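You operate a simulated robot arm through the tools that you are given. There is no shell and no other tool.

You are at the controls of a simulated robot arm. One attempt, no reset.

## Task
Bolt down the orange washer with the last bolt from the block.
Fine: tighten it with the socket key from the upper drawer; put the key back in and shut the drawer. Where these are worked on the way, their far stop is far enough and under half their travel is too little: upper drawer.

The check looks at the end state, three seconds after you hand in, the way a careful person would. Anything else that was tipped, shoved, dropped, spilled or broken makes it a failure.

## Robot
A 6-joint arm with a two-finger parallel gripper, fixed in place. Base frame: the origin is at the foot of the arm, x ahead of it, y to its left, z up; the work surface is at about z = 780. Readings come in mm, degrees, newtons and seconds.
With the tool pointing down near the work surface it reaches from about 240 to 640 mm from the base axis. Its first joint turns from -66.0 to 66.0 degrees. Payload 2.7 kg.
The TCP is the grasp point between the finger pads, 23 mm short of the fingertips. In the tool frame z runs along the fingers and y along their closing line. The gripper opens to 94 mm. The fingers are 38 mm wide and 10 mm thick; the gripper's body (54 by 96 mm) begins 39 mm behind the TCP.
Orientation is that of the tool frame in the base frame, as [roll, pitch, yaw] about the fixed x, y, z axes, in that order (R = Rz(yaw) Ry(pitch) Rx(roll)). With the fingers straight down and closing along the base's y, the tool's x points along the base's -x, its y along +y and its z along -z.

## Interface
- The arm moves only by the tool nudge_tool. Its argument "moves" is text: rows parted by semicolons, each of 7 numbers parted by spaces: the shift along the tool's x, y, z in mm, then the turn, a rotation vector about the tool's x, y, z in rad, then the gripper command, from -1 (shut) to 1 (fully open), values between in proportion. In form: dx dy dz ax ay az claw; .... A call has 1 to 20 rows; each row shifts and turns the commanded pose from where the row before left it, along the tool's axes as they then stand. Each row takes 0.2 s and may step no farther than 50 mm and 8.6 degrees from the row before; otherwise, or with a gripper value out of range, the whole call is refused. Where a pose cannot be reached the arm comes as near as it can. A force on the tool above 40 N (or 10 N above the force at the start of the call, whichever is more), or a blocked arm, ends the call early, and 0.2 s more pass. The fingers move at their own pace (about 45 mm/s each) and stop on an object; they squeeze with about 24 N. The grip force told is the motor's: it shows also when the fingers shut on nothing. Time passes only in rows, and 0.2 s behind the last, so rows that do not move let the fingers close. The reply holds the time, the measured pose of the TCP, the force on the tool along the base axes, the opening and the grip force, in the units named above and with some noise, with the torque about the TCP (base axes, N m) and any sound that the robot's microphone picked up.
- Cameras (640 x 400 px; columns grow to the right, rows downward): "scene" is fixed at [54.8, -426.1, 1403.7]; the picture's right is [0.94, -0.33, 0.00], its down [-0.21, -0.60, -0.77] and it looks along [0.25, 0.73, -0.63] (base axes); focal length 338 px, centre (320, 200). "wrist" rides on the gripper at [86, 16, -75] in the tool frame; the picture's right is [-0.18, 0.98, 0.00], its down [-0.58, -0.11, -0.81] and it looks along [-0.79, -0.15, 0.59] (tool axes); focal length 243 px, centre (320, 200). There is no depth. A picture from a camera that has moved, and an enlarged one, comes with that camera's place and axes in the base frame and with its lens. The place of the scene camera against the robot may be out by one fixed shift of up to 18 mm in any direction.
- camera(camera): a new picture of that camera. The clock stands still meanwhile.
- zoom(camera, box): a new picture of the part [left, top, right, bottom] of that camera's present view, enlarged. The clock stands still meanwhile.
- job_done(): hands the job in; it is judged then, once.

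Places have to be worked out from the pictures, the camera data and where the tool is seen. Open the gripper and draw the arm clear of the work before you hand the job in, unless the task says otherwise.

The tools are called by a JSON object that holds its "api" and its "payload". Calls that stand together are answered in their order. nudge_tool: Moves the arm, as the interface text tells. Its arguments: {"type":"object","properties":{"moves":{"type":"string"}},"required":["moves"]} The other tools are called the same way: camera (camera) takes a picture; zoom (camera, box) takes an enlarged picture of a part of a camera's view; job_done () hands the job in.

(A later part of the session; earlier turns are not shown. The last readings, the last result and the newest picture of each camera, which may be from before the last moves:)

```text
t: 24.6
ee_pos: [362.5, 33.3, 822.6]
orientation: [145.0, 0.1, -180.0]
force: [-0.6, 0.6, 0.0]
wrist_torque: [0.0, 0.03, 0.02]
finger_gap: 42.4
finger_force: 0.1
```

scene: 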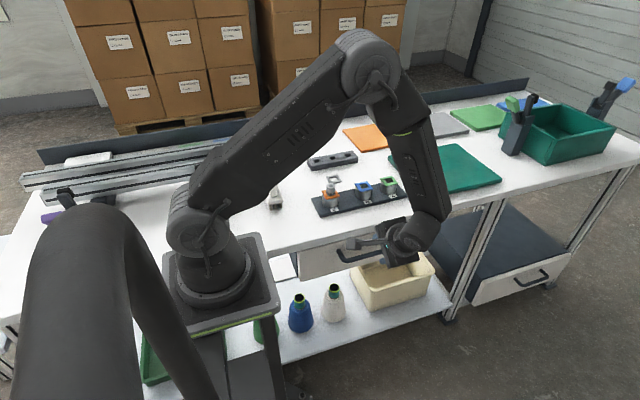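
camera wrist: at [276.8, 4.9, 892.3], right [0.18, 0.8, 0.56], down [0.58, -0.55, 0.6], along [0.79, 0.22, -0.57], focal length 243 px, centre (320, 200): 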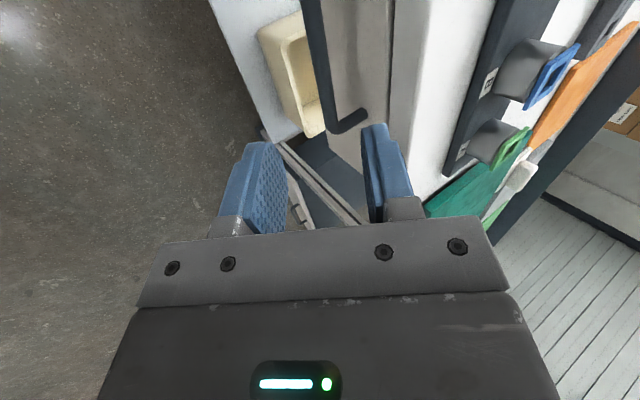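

The pose is steady at (362.5, 33.5, 822.5). I advance about 80 mm along the tool axis toward the bar, stopping ~50 mm short, and look again.

{"api": "nudge_tool", "payload": {"moves": "-0.5 0.2 27 0 0 0 -0.1; -0.5 0.2 27 0 0 0 -0.1; -0.5 0.3 25 0 0 0 -0.1; 0 0 0 0 0 0 -0.1; 0 0 0 0 0 0 -0.1"}}

{"api": "camera", "payload": {"camera": "wrist"}}

{"api": "zoom", "payload": {"camera": "wrist", "box": [220, 0, 420, 240]}}

{"api": "zoom", "payload": {"camera": "scene", "box": [300, 200, 450, 290]}}

```text
t: 25.8
ee_pos: [363.3, 76.4, 757.6]
orientation: [145.1, 0.1, -180.0]
force: [0.0, -0.3, 0.9]
wrist_torque: [-0.02, 0.01, -0.02]
finger_gap: 42.3
finger_force: 0.0
```

```text
taken
camera wrist: at [276.3, 48.2, 827.4], right [0.18, 0.8, 0.56], down [0.58, -0.55, 0.6], along [0.79, 0.22, -0.57], focal length 243 px, centre (320, 200)
```

wrist: 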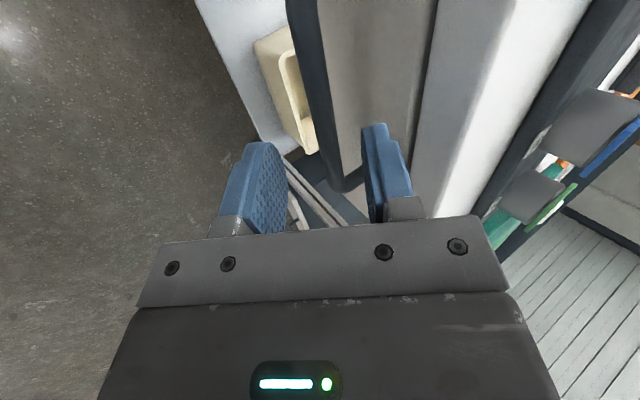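

```text
1.67 times, centred on (320, 120) of wrist
camera zoom: at [276.3, 48.2, 827.4], right [0.18, 0.8, 0.56], down [0.58, -0.55, 0.6], along [0.79, 0.22, -0.57], focal length 404 px, centre (320, 333)
```

zoom: 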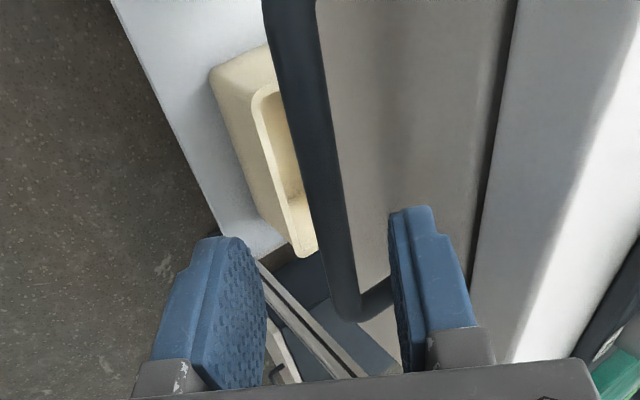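

```text
4.27 times, centred on (375, 245) of scene
camera zoom: at [54.8, -426.0, 1403.7], right [0.94, -0.33, 0.0], down [-0.21, -0.6, -0.77], along [0.25, 0.73, -0.63], focal length 1442 px, centre (85, 8)
```

zoom: 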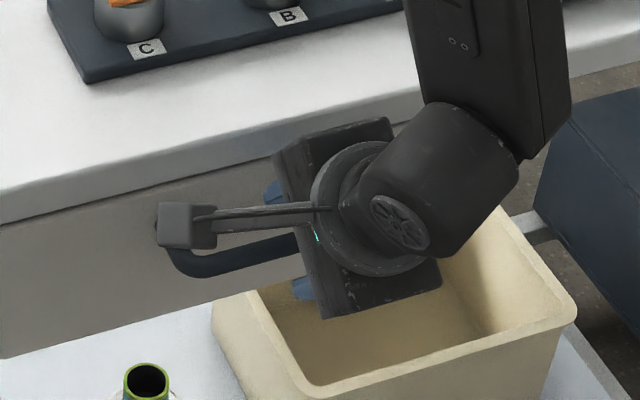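

The bar lies 2.6 mm toward +tool-y and about 50 mm ahead along the tool axis. I narrow the gap to ~30 mm and advance 45 mm so the fingertips straddle the bar without touching the drawer front.

{"api": "nudge_tool", "payload": {"moves": "0 2.6 0 0 0 0 -0.36; 0 0 15 0 0 0 -0.36; 0 0 15 0 0 0 -0.36; 0 0 10 0 0 0 -0.36; 0 0 5 0 0 0 -0.36; 0 0 0 0 0 0 -0.36"}}

{"api": "camera", "payload": {"camera": "wrist"}}

{"api": "zoom", "payload": {"camera": "wrist", "box": [220, 40, 420, 240]}}

{"api": "zoom", "payload": {"camera": "scene", "box": [300, 200, 450, 290]}}

```text
t: 27.2
ee_pos: [363.3, 106.0, 719.5]
orientation: [144.9, 0.0, 179.9]
force: [-0.3, -0.5, -0.6]
wrist_torque: [0.01, -0.03, 0.02]
finger_gap: 30.0
finger_force: 0.1
```

```text
taken
camera wrist: at [276.5, 76.4, 789.5], right [0.18, 0.8, 0.56], down [0.58, -0.55, 0.6], along [0.79, 0.22, -0.57], focal length 243 px, centre (320, 200)
```

wrist: 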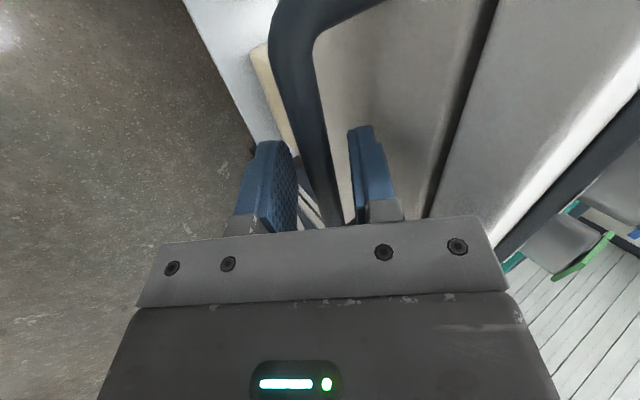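

```text
2.00 times, centred on (320, 140) of wrist
camera zoom: at [276.5, 76.4, 789.5], right [0.18, 0.8, 0.56], down [0.58, -0.55, 0.6], along [0.79, 0.22, -0.57], focal length 485 px, centre (320, 320)
```

zoom: 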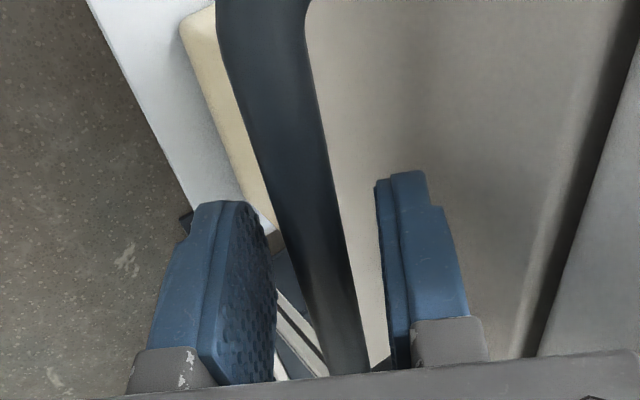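

```text
4.27 times, centred on (375, 245) of scene
camera zoom: at [54.8, -426.0, 1403.7], right [0.94, -0.33, 0.0], down [-0.21, -0.6, -0.77], along [0.25, 0.73, -0.63], focal length 1442 px, centre (85, 8)
```

zoom: 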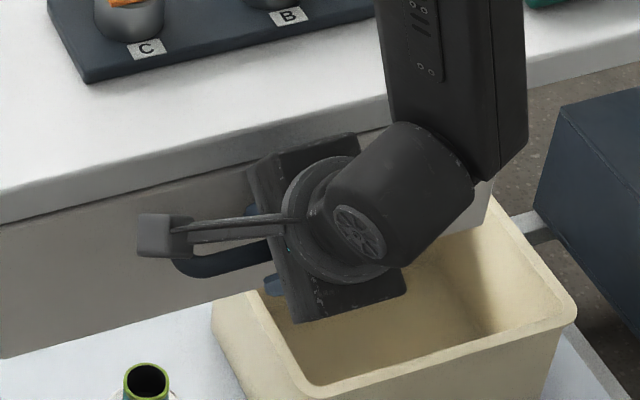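

The bar runs centrally between the fingers, about 7 mm ahead of the TCP. I close on it.

{"api": "nudge_tool", "payload": {"moves": "0 0 3 0 0 0 -0.36; 0 0 0 0 0 0 -1; 0 0 0 0 0 0 -1; 0 0 0 0 0 0 -1; 0 0 0 0 0 0 -1"}}

```text
t: 28.4
ee_pos: [363.1, 106.2, 715.5]
orientation: [144.9, 0.0, 179.8]
force: [-1.6, 4.2, 7.4]
wrist_torque: [0.16, 1.52, -1.25]
finger_gap: 13.9
finger_force: 45.1
```

Closed on the bar (gap 13.9 mm). There is some twist torque, so I wait a moment and re-read before pulling.

{"api": "nudge_tool", "payload": {"moves": "0 0 0 0 0 0 -1; 0 0 0 0 0 0 -1"}}

{"api": "camera", "payload": {"camera": "wrist"}}

```text
t: 29.0
ee_pos: [362.9, 108.0, 717.6]
orientation: [144.9, 0.1, 179.9]
force: [-2.3, 4.7, 10.4]
wrist_torque: [0.08, 0.8, -1.58]
finger_gap: 14.0
finger_force: 45.2
```

```text
taken
camera wrist: at [276.3, 78.3, 787.5], right [0.19, 0.8, 0.56], down [0.58, -0.55, 0.6], along [0.79, 0.22, -0.57], focal length 243 px, centre (320, 200)
```

wrist: 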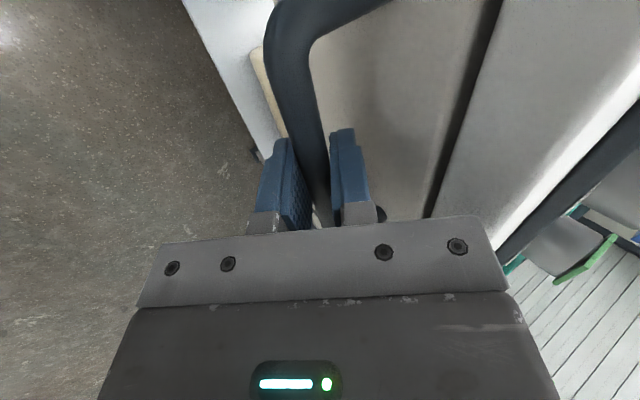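

The bar is held squarely. I pull straight out along -y with small steps first.

{"api": "nudge_tool", "payload": {"moves": "0 -2.5 -1.72 0 0 0 -1; 0 -4.1 -2.86 0 0 0 -1; 0 -4.1 -2.86 0 0 0 -1; 0 -4.1 -2.86 0 0 0 -1; 0 -4.1 -2.86 0 0 0 -1"}}

```text
t: 30.2
ee_pos: [362.0, 83.3, 716.9]
orientation: [145.1, 0.1, 179.9]
force: [9.6, 1.6, -19.1]
wrist_torque: [0.05, 2.03, -0.68]
finger_gap: 13.7
finger_force: 45.2
```

The drawer is moving out with the bar held; there's -19 N in z, so I lower the command slightly as I continue pulling.

{"api": "nudge_tool", "payload": {"moves": "0 -0.4 0.6 0 0 0 -1; 0 -8.2 -5.73 0 0 0 -1; 0 -8.2 -5.73 0 0 0 -1; 0 -8.2 -5.73 0 0 0 -1; 0 0 0 0 0 0 -1"}}

{"api": "camera", "payload": {"camera": "scene"}}

```text
t: 31.4
ee_pos: [362.9, 54.2, 717.2]
orientation: [144.8, -0.1, 180.0]
force: [-14.6, -1.1, 18.0]
wrist_torque: [0.03, 0.65, -1.68]
finger_gap: 13.8
finger_force: 45.3
```

```text
taken
```

scene: 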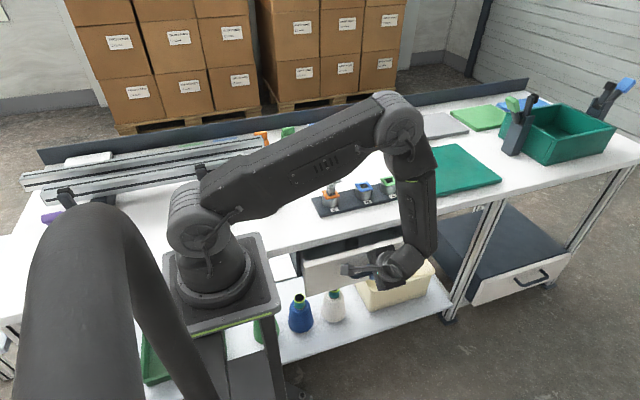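

The drawer opens cleanly. I continue pulling, with minor corrections for the side loads.

{"api": "nudge_tool", "payload": {"moves": "0.3 -7.9 -5.9 0 0 0 -1; 0 -8.2 -5.73 0 0 0 -1; 0 -8.2 -5.73 0 0 0 -1; 0 -8.2 -5.73 0 0 0 -1; 0 0 0 0 0 0 -1"}}

{"api": "camera", "payload": {"camera": "scene"}}

```text
t: 32.6
ee_pos: [362.5, 12.6, 716.5]
orientation: [145.0, 0.0, 179.9]
force: [-7.8, -0.5, 2.2]
wrist_torque: [0.08, 1.46, -1.03]
finger_gap: 13.8
finger_force: 45.0
```

```text
taken
```

scene: 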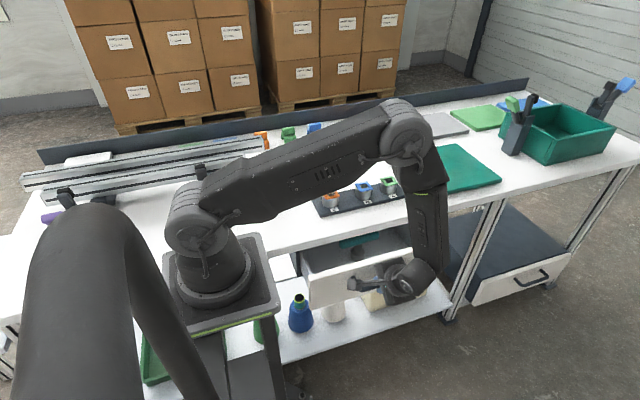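

About 96 mm out and I can see things in the drawer (a teal and a dark object). I keep pulling toward the stop.

{"api": "nudge_tool", "payload": {"moves": "0.1 -8.2 -5.73 0 0 0 -1; 0 -8.2 -5.73 0 0 0 -1; 0 -8.2 -5.73 0 0 0 -1; 0 -8.2 -5.73 0 0 0 -1; 0 -8.2 -5.73 0 0 0 -1; 0 0 0 0 0 0 -1"}}

{"api": "camera", "payload": {"camera": "scene"}}

```text
t: 34.0
ee_pos: [363.6, -36.4, 717.3]
orientation: [145.0, 0.1, 179.9]
force: [1.2, -0.3, -20.8]
wrist_torque: [-0.02, 1.39, -1.03]
finger_gap: 13.8
finger_force: 44.8
```

```text
taken
```

scene: 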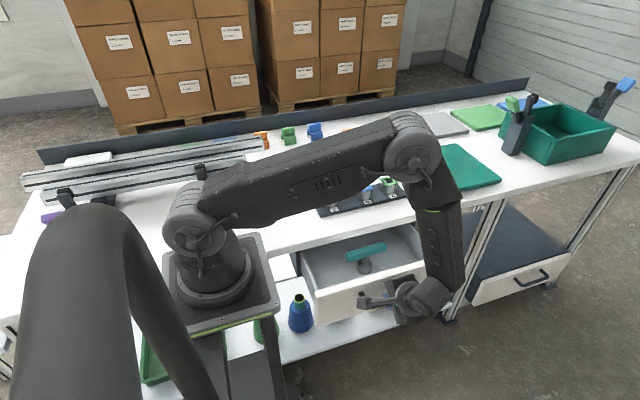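

The drawer is ~145 mm out; a teal T-handle socket key is visible inside. I keep pulling to find the stop.

{"api": "nudge_tool", "payload": {"moves": "0 -8.6 -5.2 0 0 0 -1; 0 -8.2 -5.73 0 0 0 -1; 0 -8.2 -5.73 0 0 0 -1; 0 -8.2 -5.73 0 0 0 -1; 0 -8.2 -5.73 0 0 0 -1; 0 0 0 0 0 0 -1"}}

{"api": "camera", "payload": {"camera": "scene"}}

```text
t: 35.4
ee_pos: [363.0, -86.3, 716.9]
orientation: [144.8, 0.1, 179.9]
force: [0.1, 1.2, 14.0]
wrist_torque: [0.12, 1.32, -1.29]
finger_gap: 14.1
finger_force: 45.2
```

```text
taken
```

scene: 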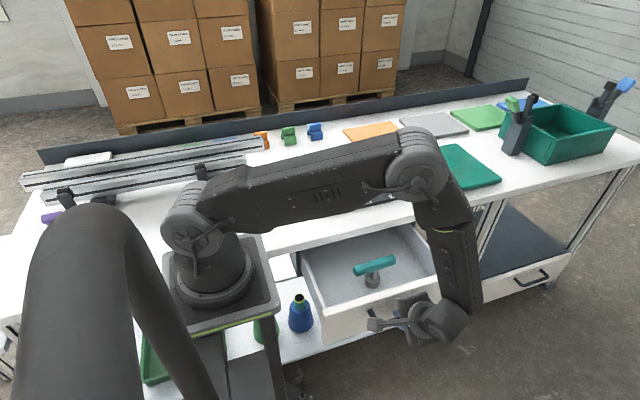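

194 mm out with no stop yet, and the T-key stands upright in the drawer. I continue a bit more.

{"api": "nudge_tool", "payload": {"moves": "0 -8.0 -5.9 0 0 0 -1; 0 -8.2 -5.73 0 0 0 -1; 0 -8.2 -5.73 0 0 0 -1; 0 -8.2 -5.73 0 0 0 -1; 0 0 0 0 0 0 -1"}}

{"api": "zoom", "payload": {"camera": "scene", "box": [270, 200, 480, 350]}}

```text
t: 36.6
ee_pos: [363.0, -125.3, 717.1]
orientation: [145.0, 0.3, 179.9]
force: [2.1, 1.0, 33.1]
wrist_torque: [0.14, 1.07, -1.32]
finger_gap: 14.0
finger_force: 44.7
```

```text
2.67 times, centred on (375, 275) of scene
camera zoom: at [54.5, -425.9, 1403.8], right [0.94, -0.33, 0.0], down [-0.21, -0.6, -0.77], along [0.26, 0.73, -0.63], focal length 901 px, centre (173, 0)
```

zoom: 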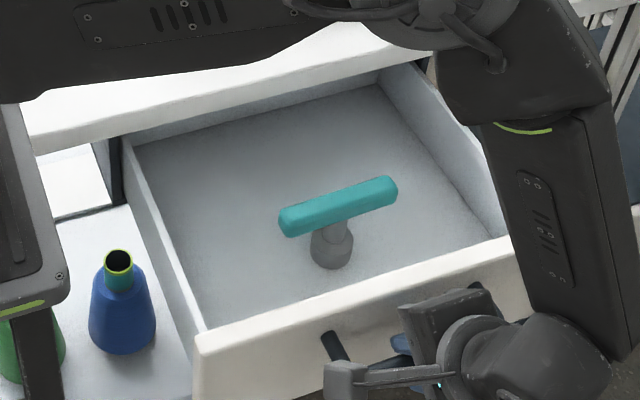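

233 mm out; z load is +33 N so I raise the command ~1 mm, and pull in small steps until the stop is felt.

{"api": "nudge_tool", "payload": {"moves": "0 0.6 -0.85 0 0 0 -1; 0 -4.1 -2.86 0 0 0 -1; 0 -4.1 -2.86 0 0 0 -1; 0 -4.1 -2.86 0 0 0 -1; 0 -4.1 -2.86 0 0 0 -1; 0 0 0 0 0 0 -1"}}

```text
t: 38.0
ee_pos: [363.0, -146.1, 716.2]
orientation: [144.9, 0.1, 179.8]
force: [12.4, 1.5, -0.9]
wrist_torque: [0.04, 0.84, -1.51]
finger_gap: 14.0
finger_force: 44.9
```

{"api": "nudge_tool", "payload": {"moves": "-0.3 -4.1 -2.86 0 0 0 -1; 0 -4.1 -2.86 0 0 0 -1; 0 -4.1 -2.86 0 0 0 -1; 0 -4.1 -2.86 0 0 0 -1; 0 -4.1 -2.86 0 0 0 -1; 0 0 0 0 0 0 -1"}}

{"api": "zoom", "payload": {"camera": "scene", "box": [270, 200, 480, 350]}}

```text
t: 39.1
ee_pos: [363.7, -161.5, 716.5]
orientation: [143.9, -0.4, 179.8]
force: [3.7, 4.0, 0.5]
wrist_torque: [0.06, 0.81, -0.07]
finger_gap: 13.7
finger_force: 44.9
stopped in row 5: the force on the tool passed its limit at 46 N (the readings are from after the stop); the commanded pose is now the measured one
```

```text
2.67 times, centred on (375, 275) of scene
camera zoom: at [54.9, -426.0, 1403.8], right [0.94, -0.33, 0.0], down [-0.21, -0.6, -0.77], along [0.25, 0.73, -0.63], focal length 901 px, centre (173, 0)
```

zoom: 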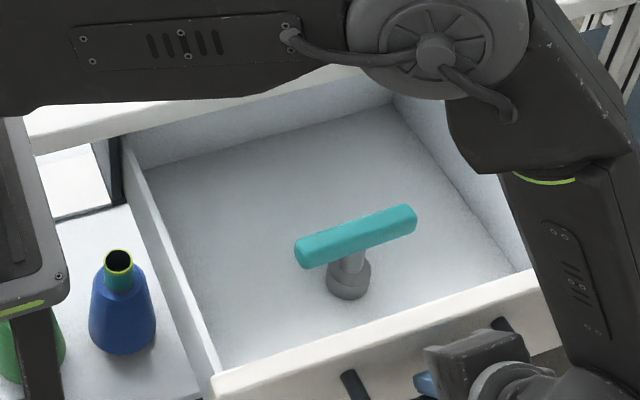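

The drawer hit its far stop at y ≈ -161 (about 270 mm of travel). I release the bar and back away along the tool axis, then rise.

{"api": "nudge_tool", "payload": {"moves": "0 0 0 0 0 0 -0.6; 0 0 0 0 0 0 -0.36; 0 0 0 0 0 0 -0.36; 0 0 -10 0 0 0 -0.36; 0 0 -20 0 0 0 -0.36; 0 0 -30 0 0 0 -0.36; 0 0 -30 0 0 0 -0.36; 0 0 0 0 0 0 -0.36"}}

{"api": "camera", "payload": {"camera": "wrist"}}

{"api": "camera", "payload": {"camera": "scene"}}

```text
t: 40.9
ee_pos: [362.9, -215.1, 789.8]
orientation: [144.0, -0.4, -179.9]
force: [0.1, 0.3, -0.1]
wrist_torque: [0.0, 0.01, 0.04]
finger_gap: 30.0
finger_force: 0.2
```

```text
taken
camera wrist: at [276.5, -245.1, 860.1], right [0.19, 0.8, 0.58], down [0.58, -0.56, 0.58], along [0.79, 0.23, -0.57], focal length 243 px, centre (320, 200)
```

wrist: 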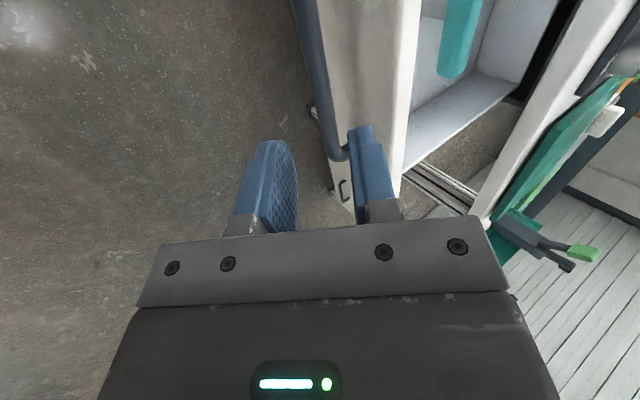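

```text
taken
```

scene: 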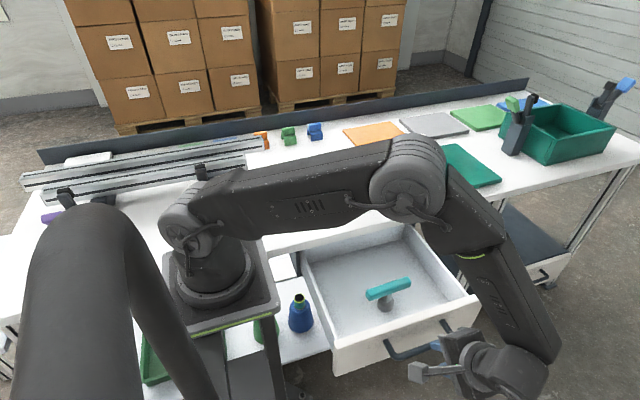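

Clear of the handle. I rise, level the tool to point straight down, and move over the key in the open drawer.

{"api": "nudge_tool", "payload": {"moves": "0 21.6 -29.7 0 0 0 -0.36; 0 21.6 -29.7 0 0 0 -0.2; 0 21.6 -29.7 0 0 0 0; 0 0 0 0.1257 0 0 0.2; 0 0 0 0.1257 0 0 0.3; 0 0 0 0.1257 0 0 0.3; 0 0 0 0.1257 0 0 0.3; 0 0 0 0.1257 0 0 0.3; 0 40 12 0 0 0 0.3; 0 40 12 0 0 0 0.3; 0 40 12 0 0 0 0.3; 0 40 12 0 0 0 0.3; 0 40 12 0 0 0 0.3; 0 0 0 0 0 0 0.3; 0 0 0 0 0 0 0.3"}}

{"api": "camera", "payload": {"camera": "wrist"}}

{"api": "camera", "payload": {"camera": "scene"}}

```text
t: 44.1
ee_pos: [361.9, -13.1, 837.4]
orientation: [180.0, -0.3, 180.0]
force: [1.3, -0.8, -0.1]
wrist_torque: [-0.03, 0.02, 0.0]
finger_gap: 61.0
finger_force: 0.0
```

```text
taken
camera wrist: at [276.3, 3.3, 913.0], right [0.18, 0.98, 0.0], down [0.59, -0.11, 0.8], along [0.79, -0.15, -0.6], focal length 243 px, centre (320, 200)
```

wrist: 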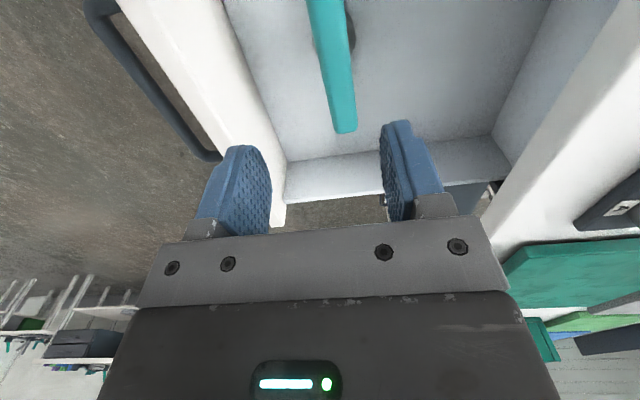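

```text
taken
```

scene: 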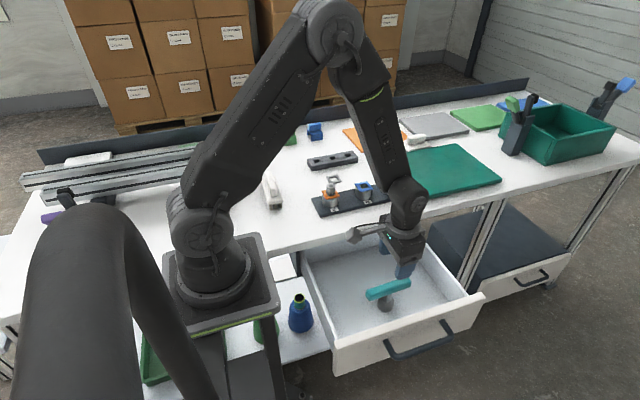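

The key's teal bar runs nearly along x at y ≈ -2 with its far end near x ≈ 425. I back up in x to see the whole key.

{"api": "nudge_tool", "payload": {"moves": "30 0 -10 0 0 0 0.3; 30 0 -10 0 0 0 0.3; 15 0 -10 0 0 0 0.3; 0 0 0 0 0 0 0.3; 0 0 0 0 0 0 0.3"}}

{"api": "camera", "payload": {"camera": "wrist"}}

{"api": "zoom", "payload": {"camera": "wrist", "box": [240, 0, 420, 140]}}

{"api": "zoom", "payload": {"camera": "scene", "box": [320, 250, 460, 340]}}

```text
t: 45.3
ee_pos: [286.5, -18.1, 869.3]
orientation: [-180.0, -0.3, 180.0]
force: [0.1, 0.0, 0.4]
wrist_torque: [0.04, -0.01, 0.01]
finger_gap: 61.2
finger_force: 0.1
```

```text
taken
camera wrist: at [200.9, -0.9, 944.7], right [0.18, 0.98, 0.0], down [0.59, -0.11, 0.8], along [0.79, -0.15, -0.6], focal length 243 px, centre (320, 200)
```

wrist: 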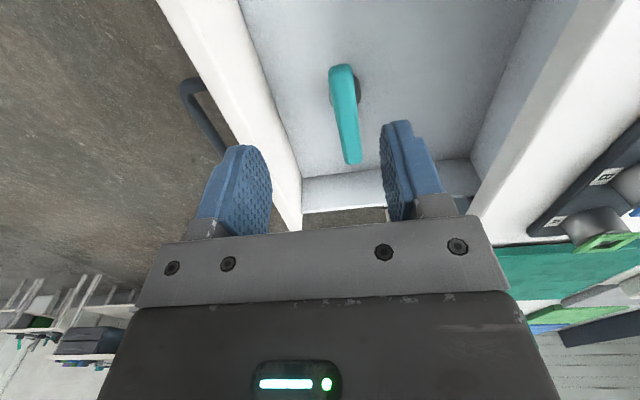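

```text
2.86 times, centred on (330, 70) of wrist
camera zoom: at [200.9, -0.9, 944.7], right [0.18, 0.98, 0.0], down [0.59, -0.11, 0.8], along [0.79, -0.15, -0.6], focal length 693 px, centre (291, 571)
```

zoom: 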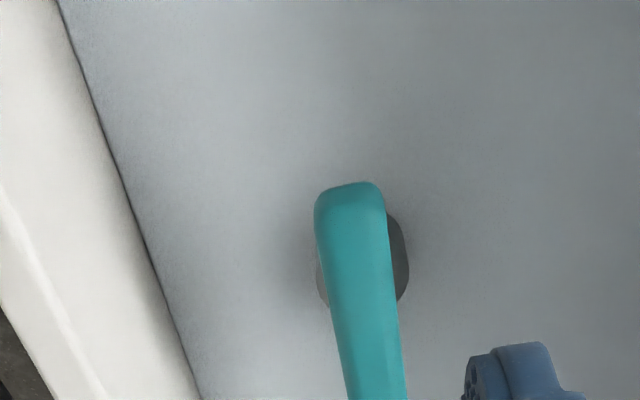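

```text
4.44 times, centred on (390, 295) of scene
camera zoom: at [54.8, -426.1, 1403.7], right [0.94, -0.33, 0.0], down [-0.21, -0.6, -0.77], along [0.25, 0.73, -0.63], focal length 1502 px, centre (9, -222)
```

zoom: 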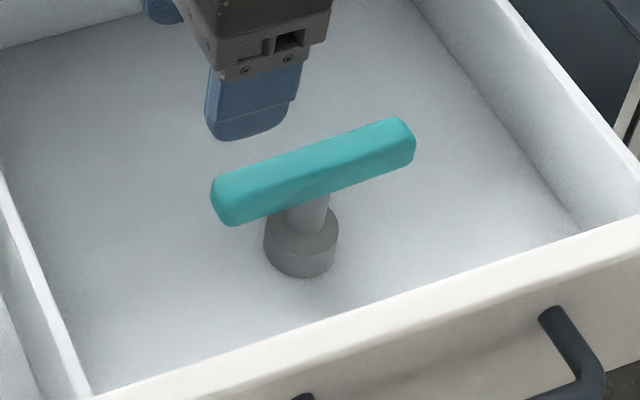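

Combining both cameras (I calibrated the scene camera's shift on the fingers), the key's bar centre is near (372, -2) at z ≈ 710, about 20 mm thick and 125 mm long, lying along x. I move above it for a close check.

{"api": "nudge_tool", "payload": {"moves": "-21.4 4.1 19 0 -0.005 0 0.3; -21.4 4.1 19 0 0 0 0.3; -21.4 4.1 19 0 0 0 0.3; -21.3 4.1 19 0 0 0 0.3; 0 0 0 0 0 0 0.3; 0 0 0 0 0 0 0.3"}}

{"api": "camera", "payload": {"camera": "wrist"}}

{"api": "zoom", "payload": {"camera": "scene", "box": [320, 240, 460, 340]}}

```text
t: 46.7
ee_pos: [372.3, -0.9, 793.5]
orientation: [-179.9, 0.1, -180.0]
force: [-0.5, 0.0, 0.1]
wrist_torque: [0.01, -0.01, -0.02]
finger_gap: 61.0
finger_force: 0.2
```

```text
taken
camera wrist: at [286.8, 14.7, 867.3], right [0.18, 0.98, 0.0], down [0.58, -0.11, 0.81], along [0.79, -0.15, -0.59], focal length 243 px, centre (320, 200)
```

wrist: 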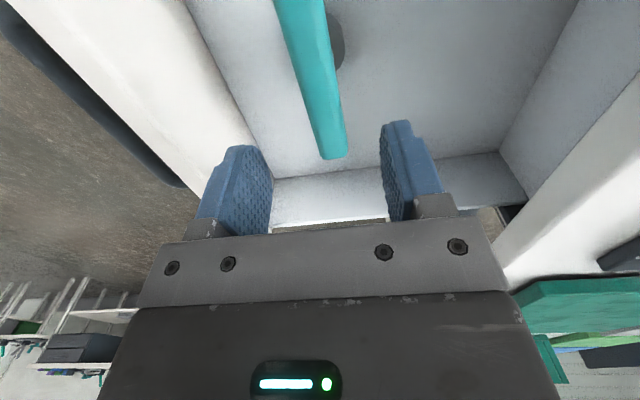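

```text
4.00 times, centred on (390, 290) of scene
camera zoom: at [54.8, -426.0, 1403.7], right [0.94, -0.33, 0.0], down [-0.21, -0.6, -0.77], along [0.25, 0.73, -0.63], focal length 1352 px, centre (40, -160)
```

zoom: 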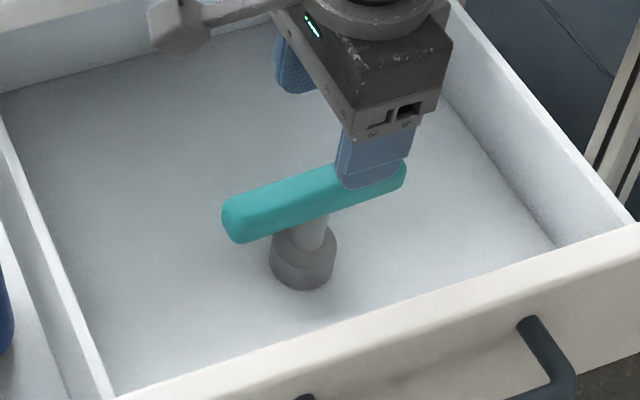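

The bar lies straight along x at y ≈ -2.4, centred near x ≈ 372. I shift 1.5 mm in -y and descend with the fingers straddling the bar centre.

{"api": "nudge_tool", "payload": {"moves": "0 -1.5 15 0 0 0 0.2; 0 0 20 0 0 0 0.1; 0 0 18 0 0 0 0; 0 0 12 0 0 0 0; 0 0 0 0 0 0 0; 0 0 0 0 0 0 0"}}

{"api": "camera", "payload": {"camera": "wrist"}}

{"api": "zoom", "payload": {"camera": "scene", "box": [320, 240, 460, 340]}}

```text
t: 48.1
ee_pos: [373.9, -2.3, 728.1]
orientation: [180.0, -0.1, -180.0]
force: [-0.7, 0.3, -0.3]
wrist_torque: [-0.01, 0.01, 0.02]
finger_gap: 47.0
finger_force: 0.1
```

```text
taken
camera wrist: at [287.3, 14.5, 802.4], right [0.18, 0.98, 0.0], down [0.58, -0.11, 0.81], along [0.79, -0.15, -0.59], focal length 243 px, centre (320, 200)
```

wrist: 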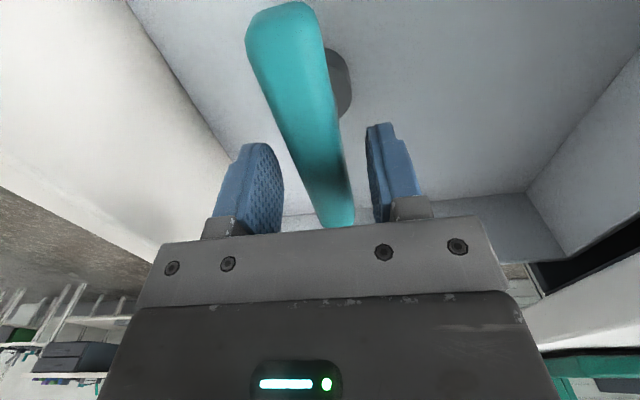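

```text
4.00 times, centred on (390, 290) of scene
camera zoom: at [54.8, -426.0, 1403.7], right [0.94, -0.33, 0.0], down [-0.21, -0.6, -0.77], along [0.25, 0.73, -0.63], focal length 1352 px, centre (40, -160)
```

zoom: 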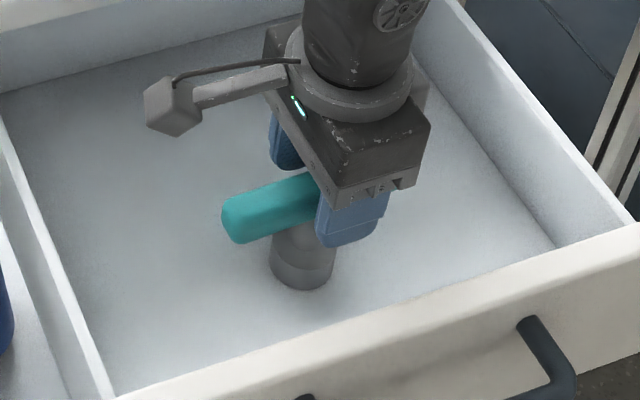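

The fingers straddle the bar evenly. I go down 19 mm more to the bar's mid-height with a slight -y trim, then close.

{"api": "nudge_tool", "payload": {"moves": "0 -0.8 7 0 0 0 0; 0 0 7 0 0 0 0; 0 0 5 0 0 0 0; 0 0 0 0 0 0 0; 0 0 0 0 0 0 -0.3; 0 0 0 0 0 0 -0.5; 0 0 0 0 0 0 -0.5"}}

{"api": "camera", "payload": {"camera": "wrist"}}

{"api": "zoom", "payload": {"camera": "scene", "box": [320, 240, 460, 340]}}

```text
t: 49.7
ee_pos: [373.9, -2.6, 708.3]
orientation: [179.9, 0.1, -179.9]
force: [0.5, 0.3, -0.7]
wrist_torque: [-0.01, 0.02, -0.01]
finger_gap: 24.2
finger_force: 0.2
```

```text
taken
camera wrist: at [286.7, 15.1, 784.0], right [0.18, 0.98, 0.0], down [0.58, -0.11, 0.81], along [0.79, -0.15, -0.59], focal length 243 px, centre (320, 200)
```

wrist: 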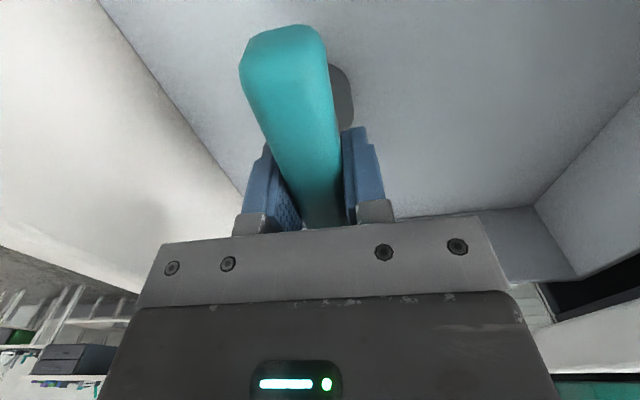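

```text
4.00 times, centred on (390, 290) of scene
camera zoom: at [54.8, -426.0, 1403.7], right [0.94, -0.33, 0.0], down [-0.21, -0.6, -0.77], along [0.25, 0.73, -0.63], focal length 1352 px, centre (40, -160)
```

zoom: 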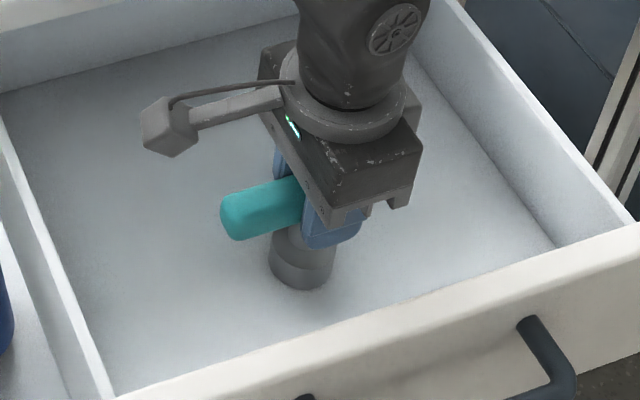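

Fingers are around the bar with ~2 mm clearance each side. I zoom to check the socket axis position relative to the grip centre before closing.

{"api": "zoom", "payload": {"camera": "wrist", "box": [230, 10, 400, 140]}}

{"api": "zoom", "payload": {"camera": "scene", "box": [360, 270, 420, 320]}}

```text
3.08 times, centred on (315, 75) of wrist
camera zoom: at [286.7, 15.1, 784.0], right [0.18, 0.98, 0.0], down [0.58, -0.11, 0.81], along [0.79, -0.15, -0.59], focal length 746 px, centre (335, 585)
```

zoom: 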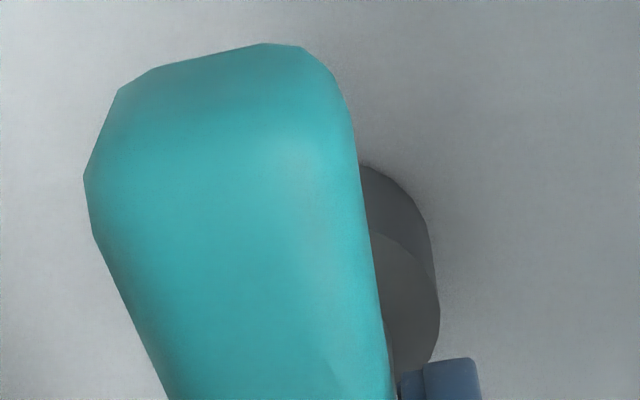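

```text
8.00 times, centred on (390, 295) of scene
camera zoom: at [54.8, -426.0, 1403.7], right [0.94, -0.33, 0.0], down [-0.21, -0.6, -0.77], along [0.25, 0.73, -0.63], focal length 2703 px, centre (-240, -560)
```

zoom: 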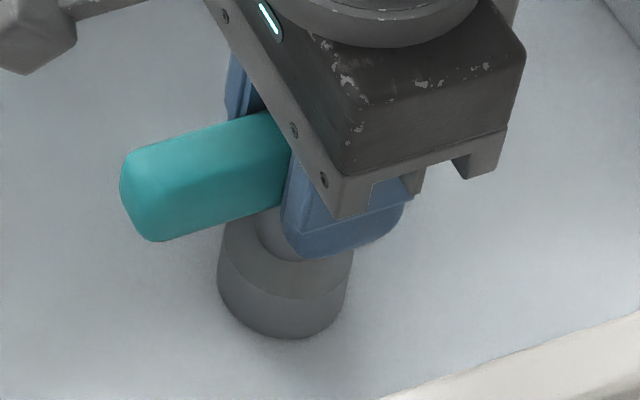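

Both cameras suggest the key's axis is ~2.5 mm toward -x of the grip centre. I shift by that and close on the bar.

{"api": "nudge_tool", "payload": {"moves": "2.5 0 0 0 0 0 -0.5; 0 0 0 0 0 0 -0.5; 0 0 0 0 0 0 -1; 0 0 0 0 0 0 -1; 0 0 0 0 0 0 -1; 0 0 0 0 0 0 -1"}}

{"api": "zoom", "payload": {"camera": "scene", "box": [360, 270, 420, 320]}}

```text
t: 51.1
ee_pos: [372.0, -1.4, 709.7]
orientation: [179.9, -0.1, 179.9]
force: [1.5, 0.8, -0.1]
wrist_torque: [0.05, -0.03, 0.0]
finger_gap: 24.0
finger_force: 23.7
```

```text
8.00 times, centred on (390, 295) of scene
camera zoom: at [54.8, -426.0, 1403.7], right [0.94, -0.33, 0.0], down [-0.21, -0.6, -0.77], along [0.25, 0.73, -0.63], focal length 2703 px, centre (-240, -560)
```

zoom: 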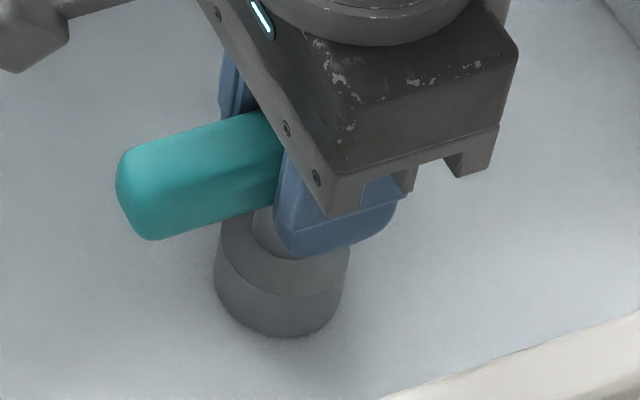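

The fingers were already touching, so the key was dragged ~1.4 mm along. I open slightly, shift the remaining ~1.3 mm, and re-close.

{"api": "nudge_tool", "payload": {"moves": "0 0 0 0 0 0 -0.35; 0 0 0 0 0 0 -0.35; 1.3 0 0 0 0 0 -0.35; 0 0 0 0 0 0 -0.35; 0 0 0 0 0 0 -1; 0 0 0 0 0 0 -1; 0 0 0 0 0 0 -1; 0 0 0 0 0 0 -1"}}

{"api": "zoom", "payload": {"camera": "scene", "box": [360, 270, 420, 320]}}

{"api": "camera", "payload": {"camera": "wrist"}}

```text
t: 52.9
ee_pos: [369.8, -0.9, 710.3]
orientation: [179.9, 0.0, -179.9]
force: [0.8, 0.4, 1.3]
wrist_torque: [0.05, 0.04, -0.01]
finger_gap: 23.8
finger_force: 24.1
```

```text
8.00 times, centred on (390, 295) of scene
camera zoom: at [54.8, -426.0, 1403.7], right [0.94, -0.33, 0.0], down [-0.21, -0.6, -0.77], along [0.25, 0.73, -0.63], focal length 2703 px, centre (-240, -560)
```

zoom: 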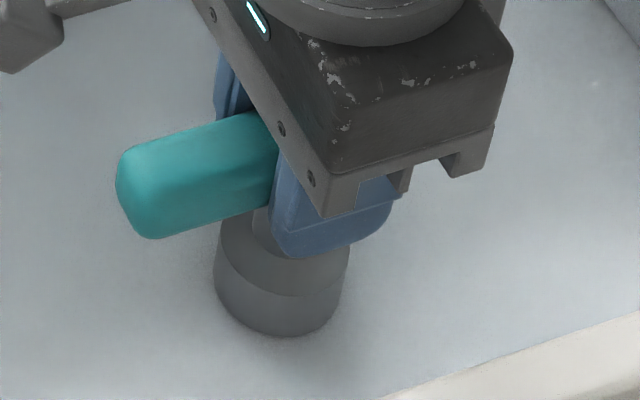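

```text
taken
camera wrist: at [283.2, 16.3, 784.6], right [0.18, 0.98, 0.0], down [0.58, -0.11, 0.81], along [0.79, -0.15, -0.59], focal length 243 px, centre (320, 200)
```

wrist: 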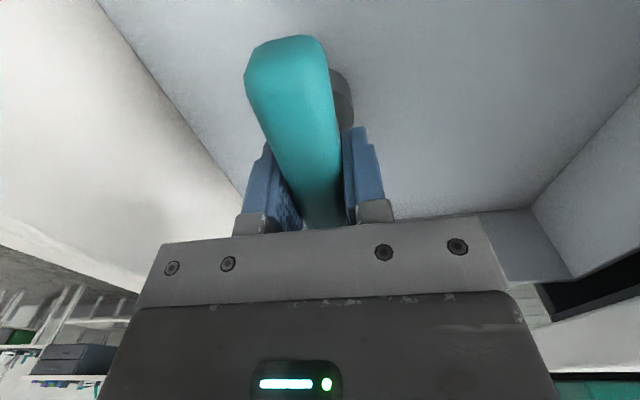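

The key is gripped (23.8 mm gap, 24 N). I lift it slowly straight up and check it hangs true.

{"api": "nudge_tool", "payload": {"moves": "0 0 -5 0 0 0 -1; 0 0 -10 0 0 0 -1; 0 0 -15 0 0 0 -1; 0 0 -25 0 0 0 -1; 0 0 -25 0 0 0 -1; 0 0 0 0 0 0 -1"}}

{"api": "zoom", "payload": {"camera": "scene", "box": [330, 200, 450, 320]}}

{"api": "camera", "payload": {"camera": "wrist"}}

```text
t: 54.3
ee_pos: [369.2, 0.6, 790.1]
orientation: [-179.9, -0.1, 180.0]
force: [-0.2, 0.0, -2.7]
wrist_torque: [-0.01, 0.05, -0.01]
finger_gap: 23.8
finger_force: 23.9
```

```text
3.33 times, centred on (390, 260) of scene
camera zoom: at [54.9, -426.1, 1403.7], right [0.94, -0.33, 0.0], down [-0.21, -0.6, -0.77], along [0.25, 0.73, -0.63], focal length 1126 px, centre (87, 0)
```

zoom: 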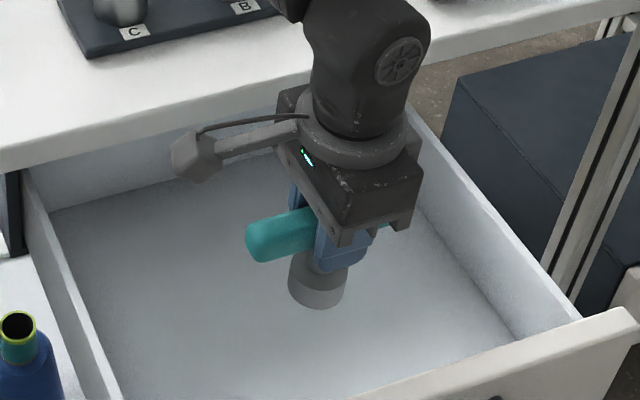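

```text
taken
camera wrist: at [283.8, 16.8, 863.9], right [0.18, 0.98, 0.0], down [0.58, -0.11, 0.81], along [0.79, -0.15, -0.59], focal length 243 px, centre (320, 200)
```

wrist: 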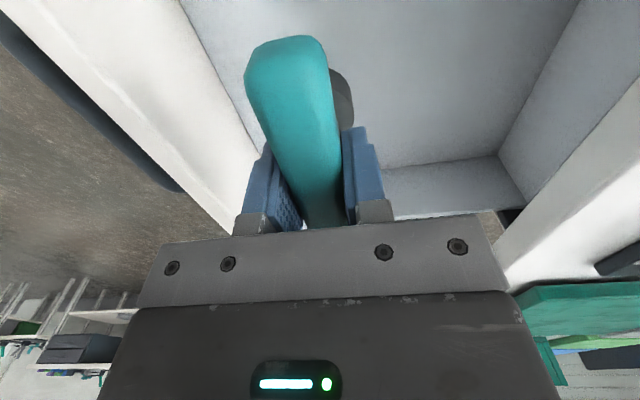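

The key hangs straight (about 3 N). I raise it to z ≈ 980 and carry it over the bolt at about (317, 260).

{"api": "nudge_tool", "payload": {"moves": "0 0 -38 0 0 0 -1; 0 0 -38 0 0 0 -1; 0 0 -38 0 0 0 -1; 0 0 -38 0 0 0 -1; 0 0 -38 0 0 0 -1; 7.5 36.8 0 0 0 0 -1; 7.5 36.8 0 0 0 0 -1; 7.5 36.8 0 0 0 0 -1; 7.5 36.8 0 0 0 0 -1; 7.5 36.8 0 0 0 0 -1; 7.5 36.8 0 0 0 0 -1; 7.5 36.8 0 0 0 0 -1; 0 0 0 0 0 0 -1; 0 0 0 0 0 0 -1"}}

{"api": "zoom", "payload": {"camera": "scene", "box": [280, 110, 380, 220]}}

{"api": "camera", "payload": {"camera": "wrist"}}

```text
t: 57.3
ee_pos: [316.8, 257.5, 978.7]
orientation: [180.0, -0.1, 180.0]
force: [0.0, -0.4, -1.9]
wrist_torque: [-0.02, -0.03, -0.02]
finger_gap: 23.8
finger_force: 23.8
```

```text
3.64 times, centred on (330, 165) of scene
camera zoom: at [54.9, -426.0, 1403.7], right [0.94, -0.33, 0.0], down [-0.21, -0.6, -0.77], along [0.25, 0.73, -0.63], focal length 1229 px, centre (284, 327)
```

zoom: 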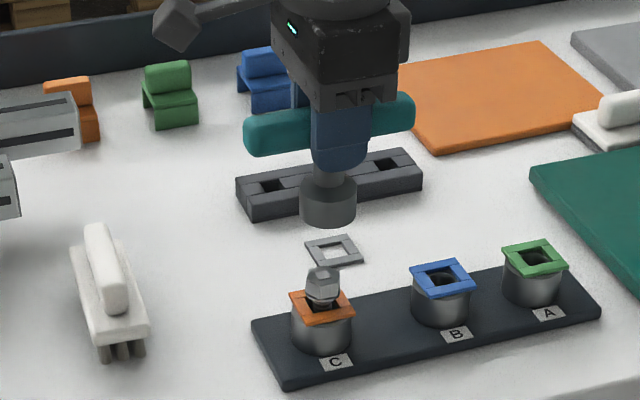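

```text
taken
camera wrist: at [230.0, 273.3, 1053.4], right [0.18, 0.98, 0.0], down [0.58, -0.11, 0.81], along [0.79, -0.15, -0.59], focal length 243 px, centre (320, 200)
```

wrist: 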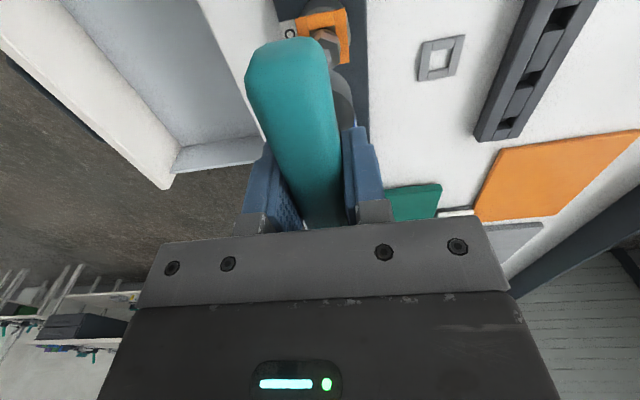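

The socket hangs above the bolt with both in the scene view. I descend 25 mm and zoom in to compare alignment.

{"api": "nudge_tool", "payload": {"moves": "0 2 10 0 0 0 -1; 0 0 10 0 0 0 -1; 0 0 5 0 0 0 -1; 0 0 0 0 0 0 -1; 0 0 0 0 0 0 -1"}}

{"api": "zoom", "payload": {"camera": "scene", "box": [300, 145, 360, 210]}}

{"api": "zoom", "payload": {"camera": "wrist", "box": [260, 0, 400, 110]}}

```text
t: 58.5
ee_pos: [315.8, 256.8, 955.1]
orientation: [-179.9, -0.2, -179.9]
force: [-0.2, -0.2, -1.9]
wrist_torque: [0.02, -0.01, 0.0]
finger_gap: 24.1
finger_force: 24.2
```

```text
6.15 times, centred on (330, 178) of scene
camera zoom: at [54.9, -426.0, 1403.7], right [0.94, -0.33, 0.0], down [-0.21, -0.6, -0.77], along [0.25, 0.73, -0.63], focal length 2080 px, centre (258, 338)
```

zoom: 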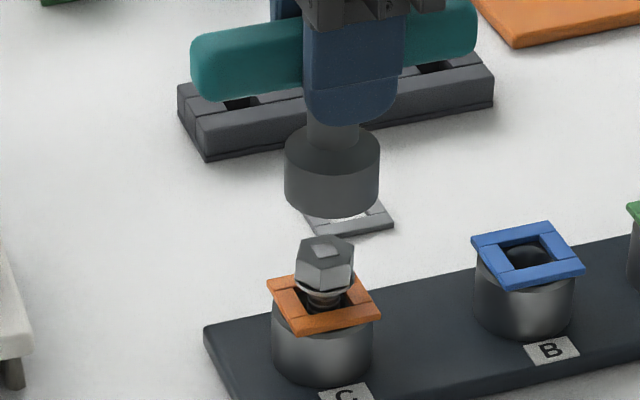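

```text
3.64 times, centred on (330, 55) of wrist
camera zoom: at [229.7, 273.0, 1030.2], right [0.18, 0.98, 0.0], down [0.58, -0.11, 0.81], along [0.79, -0.15, -0.59], focal length 882 px, centre (284, 727)
```

zoom: 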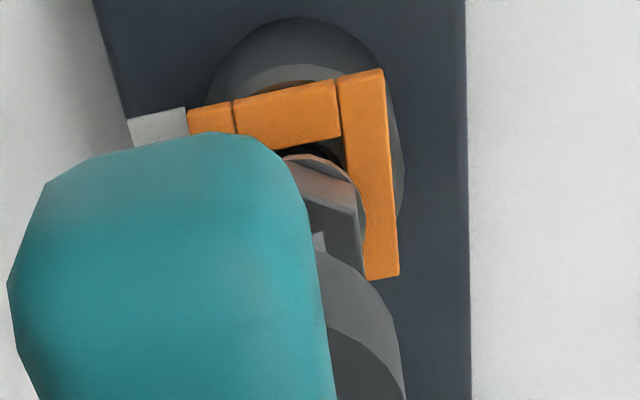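

The wrist view puts the bolt about 3.5 mm toward +y of the socket axis; the scene view shows the socket ~1 mm too far +x. I correct both and check again.

{"api": "nudge_tool", "payload": {"moves": "0.8 3.4 0 0 0 0 -1; 0 0 6 0 0 0 -1; 0 0 6 0 0 0 -1; 0 0 0 0 0 0 -1; 0 0 0 0 0 0 -1"}}

{"api": "zoom", "payload": {"camera": "scene", "box": [305, 160, 355, 205]}}

{"api": "zoom", "payload": {"camera": "wrist", "box": [260, 0, 400, 110]}}

```text
t: 59.7
ee_pos: [316.4, 261.6, 942.6]
orientation: [-180.0, 0.0, -179.9]
force: [-0.1, 0.1, -1.3]
wrist_torque: [0.0, 0.02, -0.01]
finger_gap: 23.9
finger_force: 24.0
```

```text
8.89 times, centred on (330, 182) of scene
camera zoom: at [54.9, -426.0, 1403.7], right [0.94, -0.33, 0.0], down [-0.21, -0.6, -0.77], along [0.25, 0.73, -0.63], focal length 3004 px, centre (231, 356)
```

zoom: 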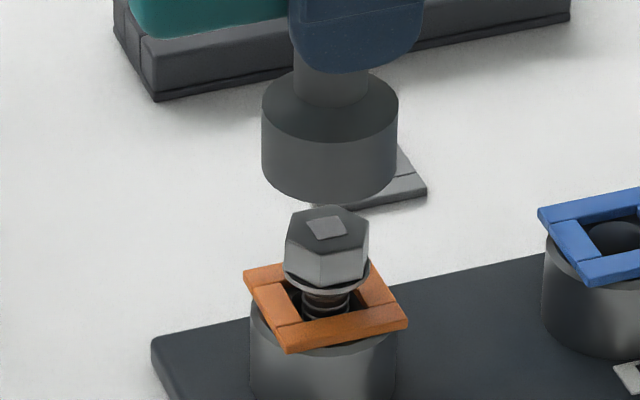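

```text
3.64 times, centred on (330, 55) of wrist
camera zoom: at [229.7, 278.9, 1018.3], right [0.18, 0.98, 0.0], down [0.58, -0.11, 0.81], along [0.79, -0.15, -0.59], focal length 882 px, centre (284, 727)
```

zoom: 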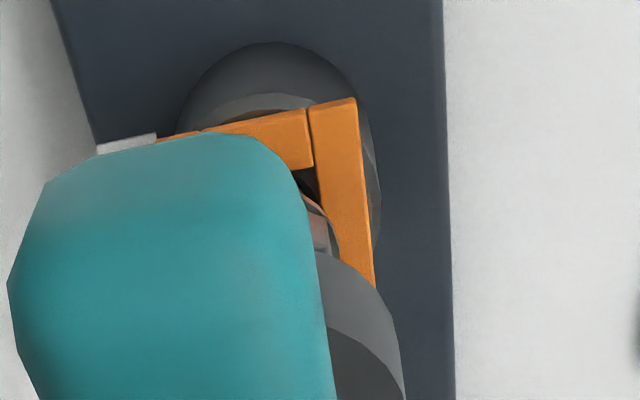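

Now the reading shows y ≈ 262 and the wrist view says the bolt is ~2.4 mm toward -y of the socket axis; scene shows ~1 mm toward -x. I correct again and re-measure.

{"api": "nudge_tool", "payload": {"moves": "1.0 -2.4 0 0 0 0 -1; 0 0 0 0 0 0 -1; 0 0 0 0 0 0 -1"}}

{"api": "zoom", "payload": {"camera": "scene", "box": [305, 160, 355, 205]}}

{"api": "zoom", "payload": {"camera": "wrist", "box": [260, 0, 400, 110]}}

```text
t: 60.5
ee_pos: [316.7, 260.3, 943.9]
orientation: [180.0, 0.0, 180.0]
force: [0.7, -0.2, -1.9]
wrist_torque: [0.0, 0.03, 0.03]
finger_gap: 24.0
finger_force: 24.0
```

```text
8.89 times, centred on (330, 182) of scene
camera zoom: at [54.9, -426.0, 1403.7], right [0.94, -0.33, 0.0], down [-0.21, -0.6, -0.77], along [0.25, 0.73, -0.63], focal length 3004 px, centre (231, 356)
```

zoom: 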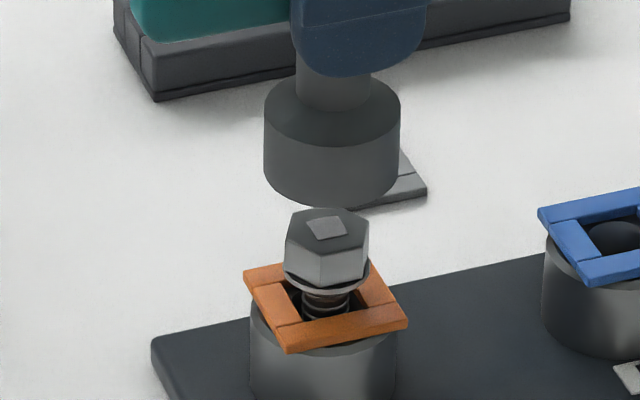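

```text
3.64 times, centred on (330, 55) of wrist
camera zoom: at [229.7, 276.8, 1018.3], right [0.18, 0.98, 0.0], down [0.58, -0.11, 0.81], along [0.79, -0.15, -0.59], focal length 882 px, centre (284, 727)
```

zoom: 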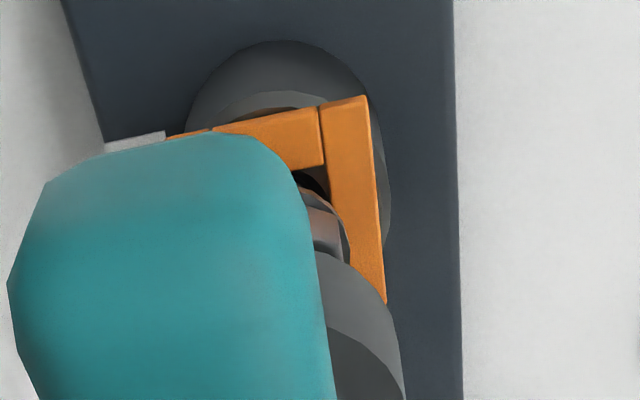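

y is now aligned. x still seems ~1.2 mm off (small x commands stick a bit). I descend 8 mm, which should free the joints, and re-measure.

{"api": "nudge_tool", "payload": {"moves": "0 0 4 0 0 0 -1; 0 0 4 0 0 0 -1; 0 0 0 0 0 0 -1; 0 0 0 0 0 0 -1"}}

{"api": "zoom", "payload": {"camera": "scene", "box": [305, 160, 355, 205]}}

{"api": "zoom", "payload": {"camera": "wrist", "box": [260, 0, 400, 110]}}

```text
t: 61.5
ee_pos: [316.2, 258.6, 934.9]
orientation: [180.0, -0.1, -180.0]
force: [-0.1, -1.0, -2.3]
wrist_torque: [-0.02, -0.02, 0.02]
finger_gap: 24.0
finger_force: 23.7
```

```text
8.89 times, centred on (330, 182) of scene
camera zoom: at [54.9, -426.0, 1403.7], right [0.94, -0.33, 0.0], down [-0.21, -0.6, -0.77], along [0.25, 0.73, -0.63], focal length 3004 px, centre (231, 356)
```

zoom: 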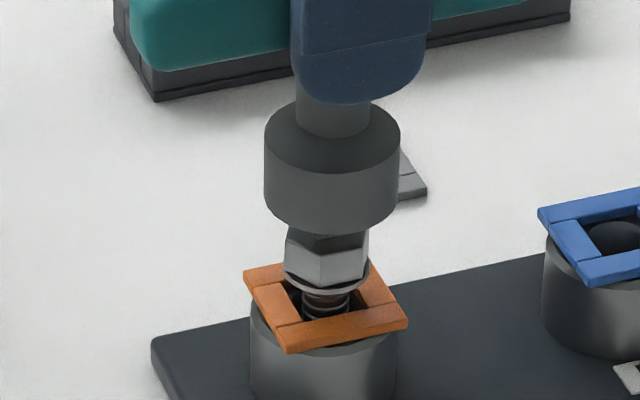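

```text
3.64 times, centred on (330, 55) of wrist
camera zoom: at [229.2, 275.2, 1010.0], right [0.18, 0.98, 0.0], down [0.58, -0.11, 0.81], along [0.79, -0.15, -0.59], focal length 882 px, centre (284, 727)
```

zoom: 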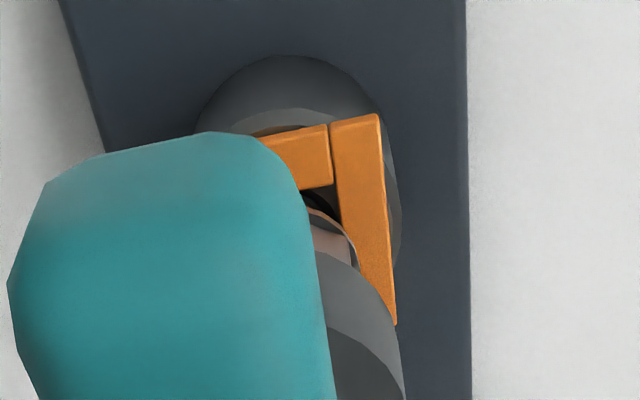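

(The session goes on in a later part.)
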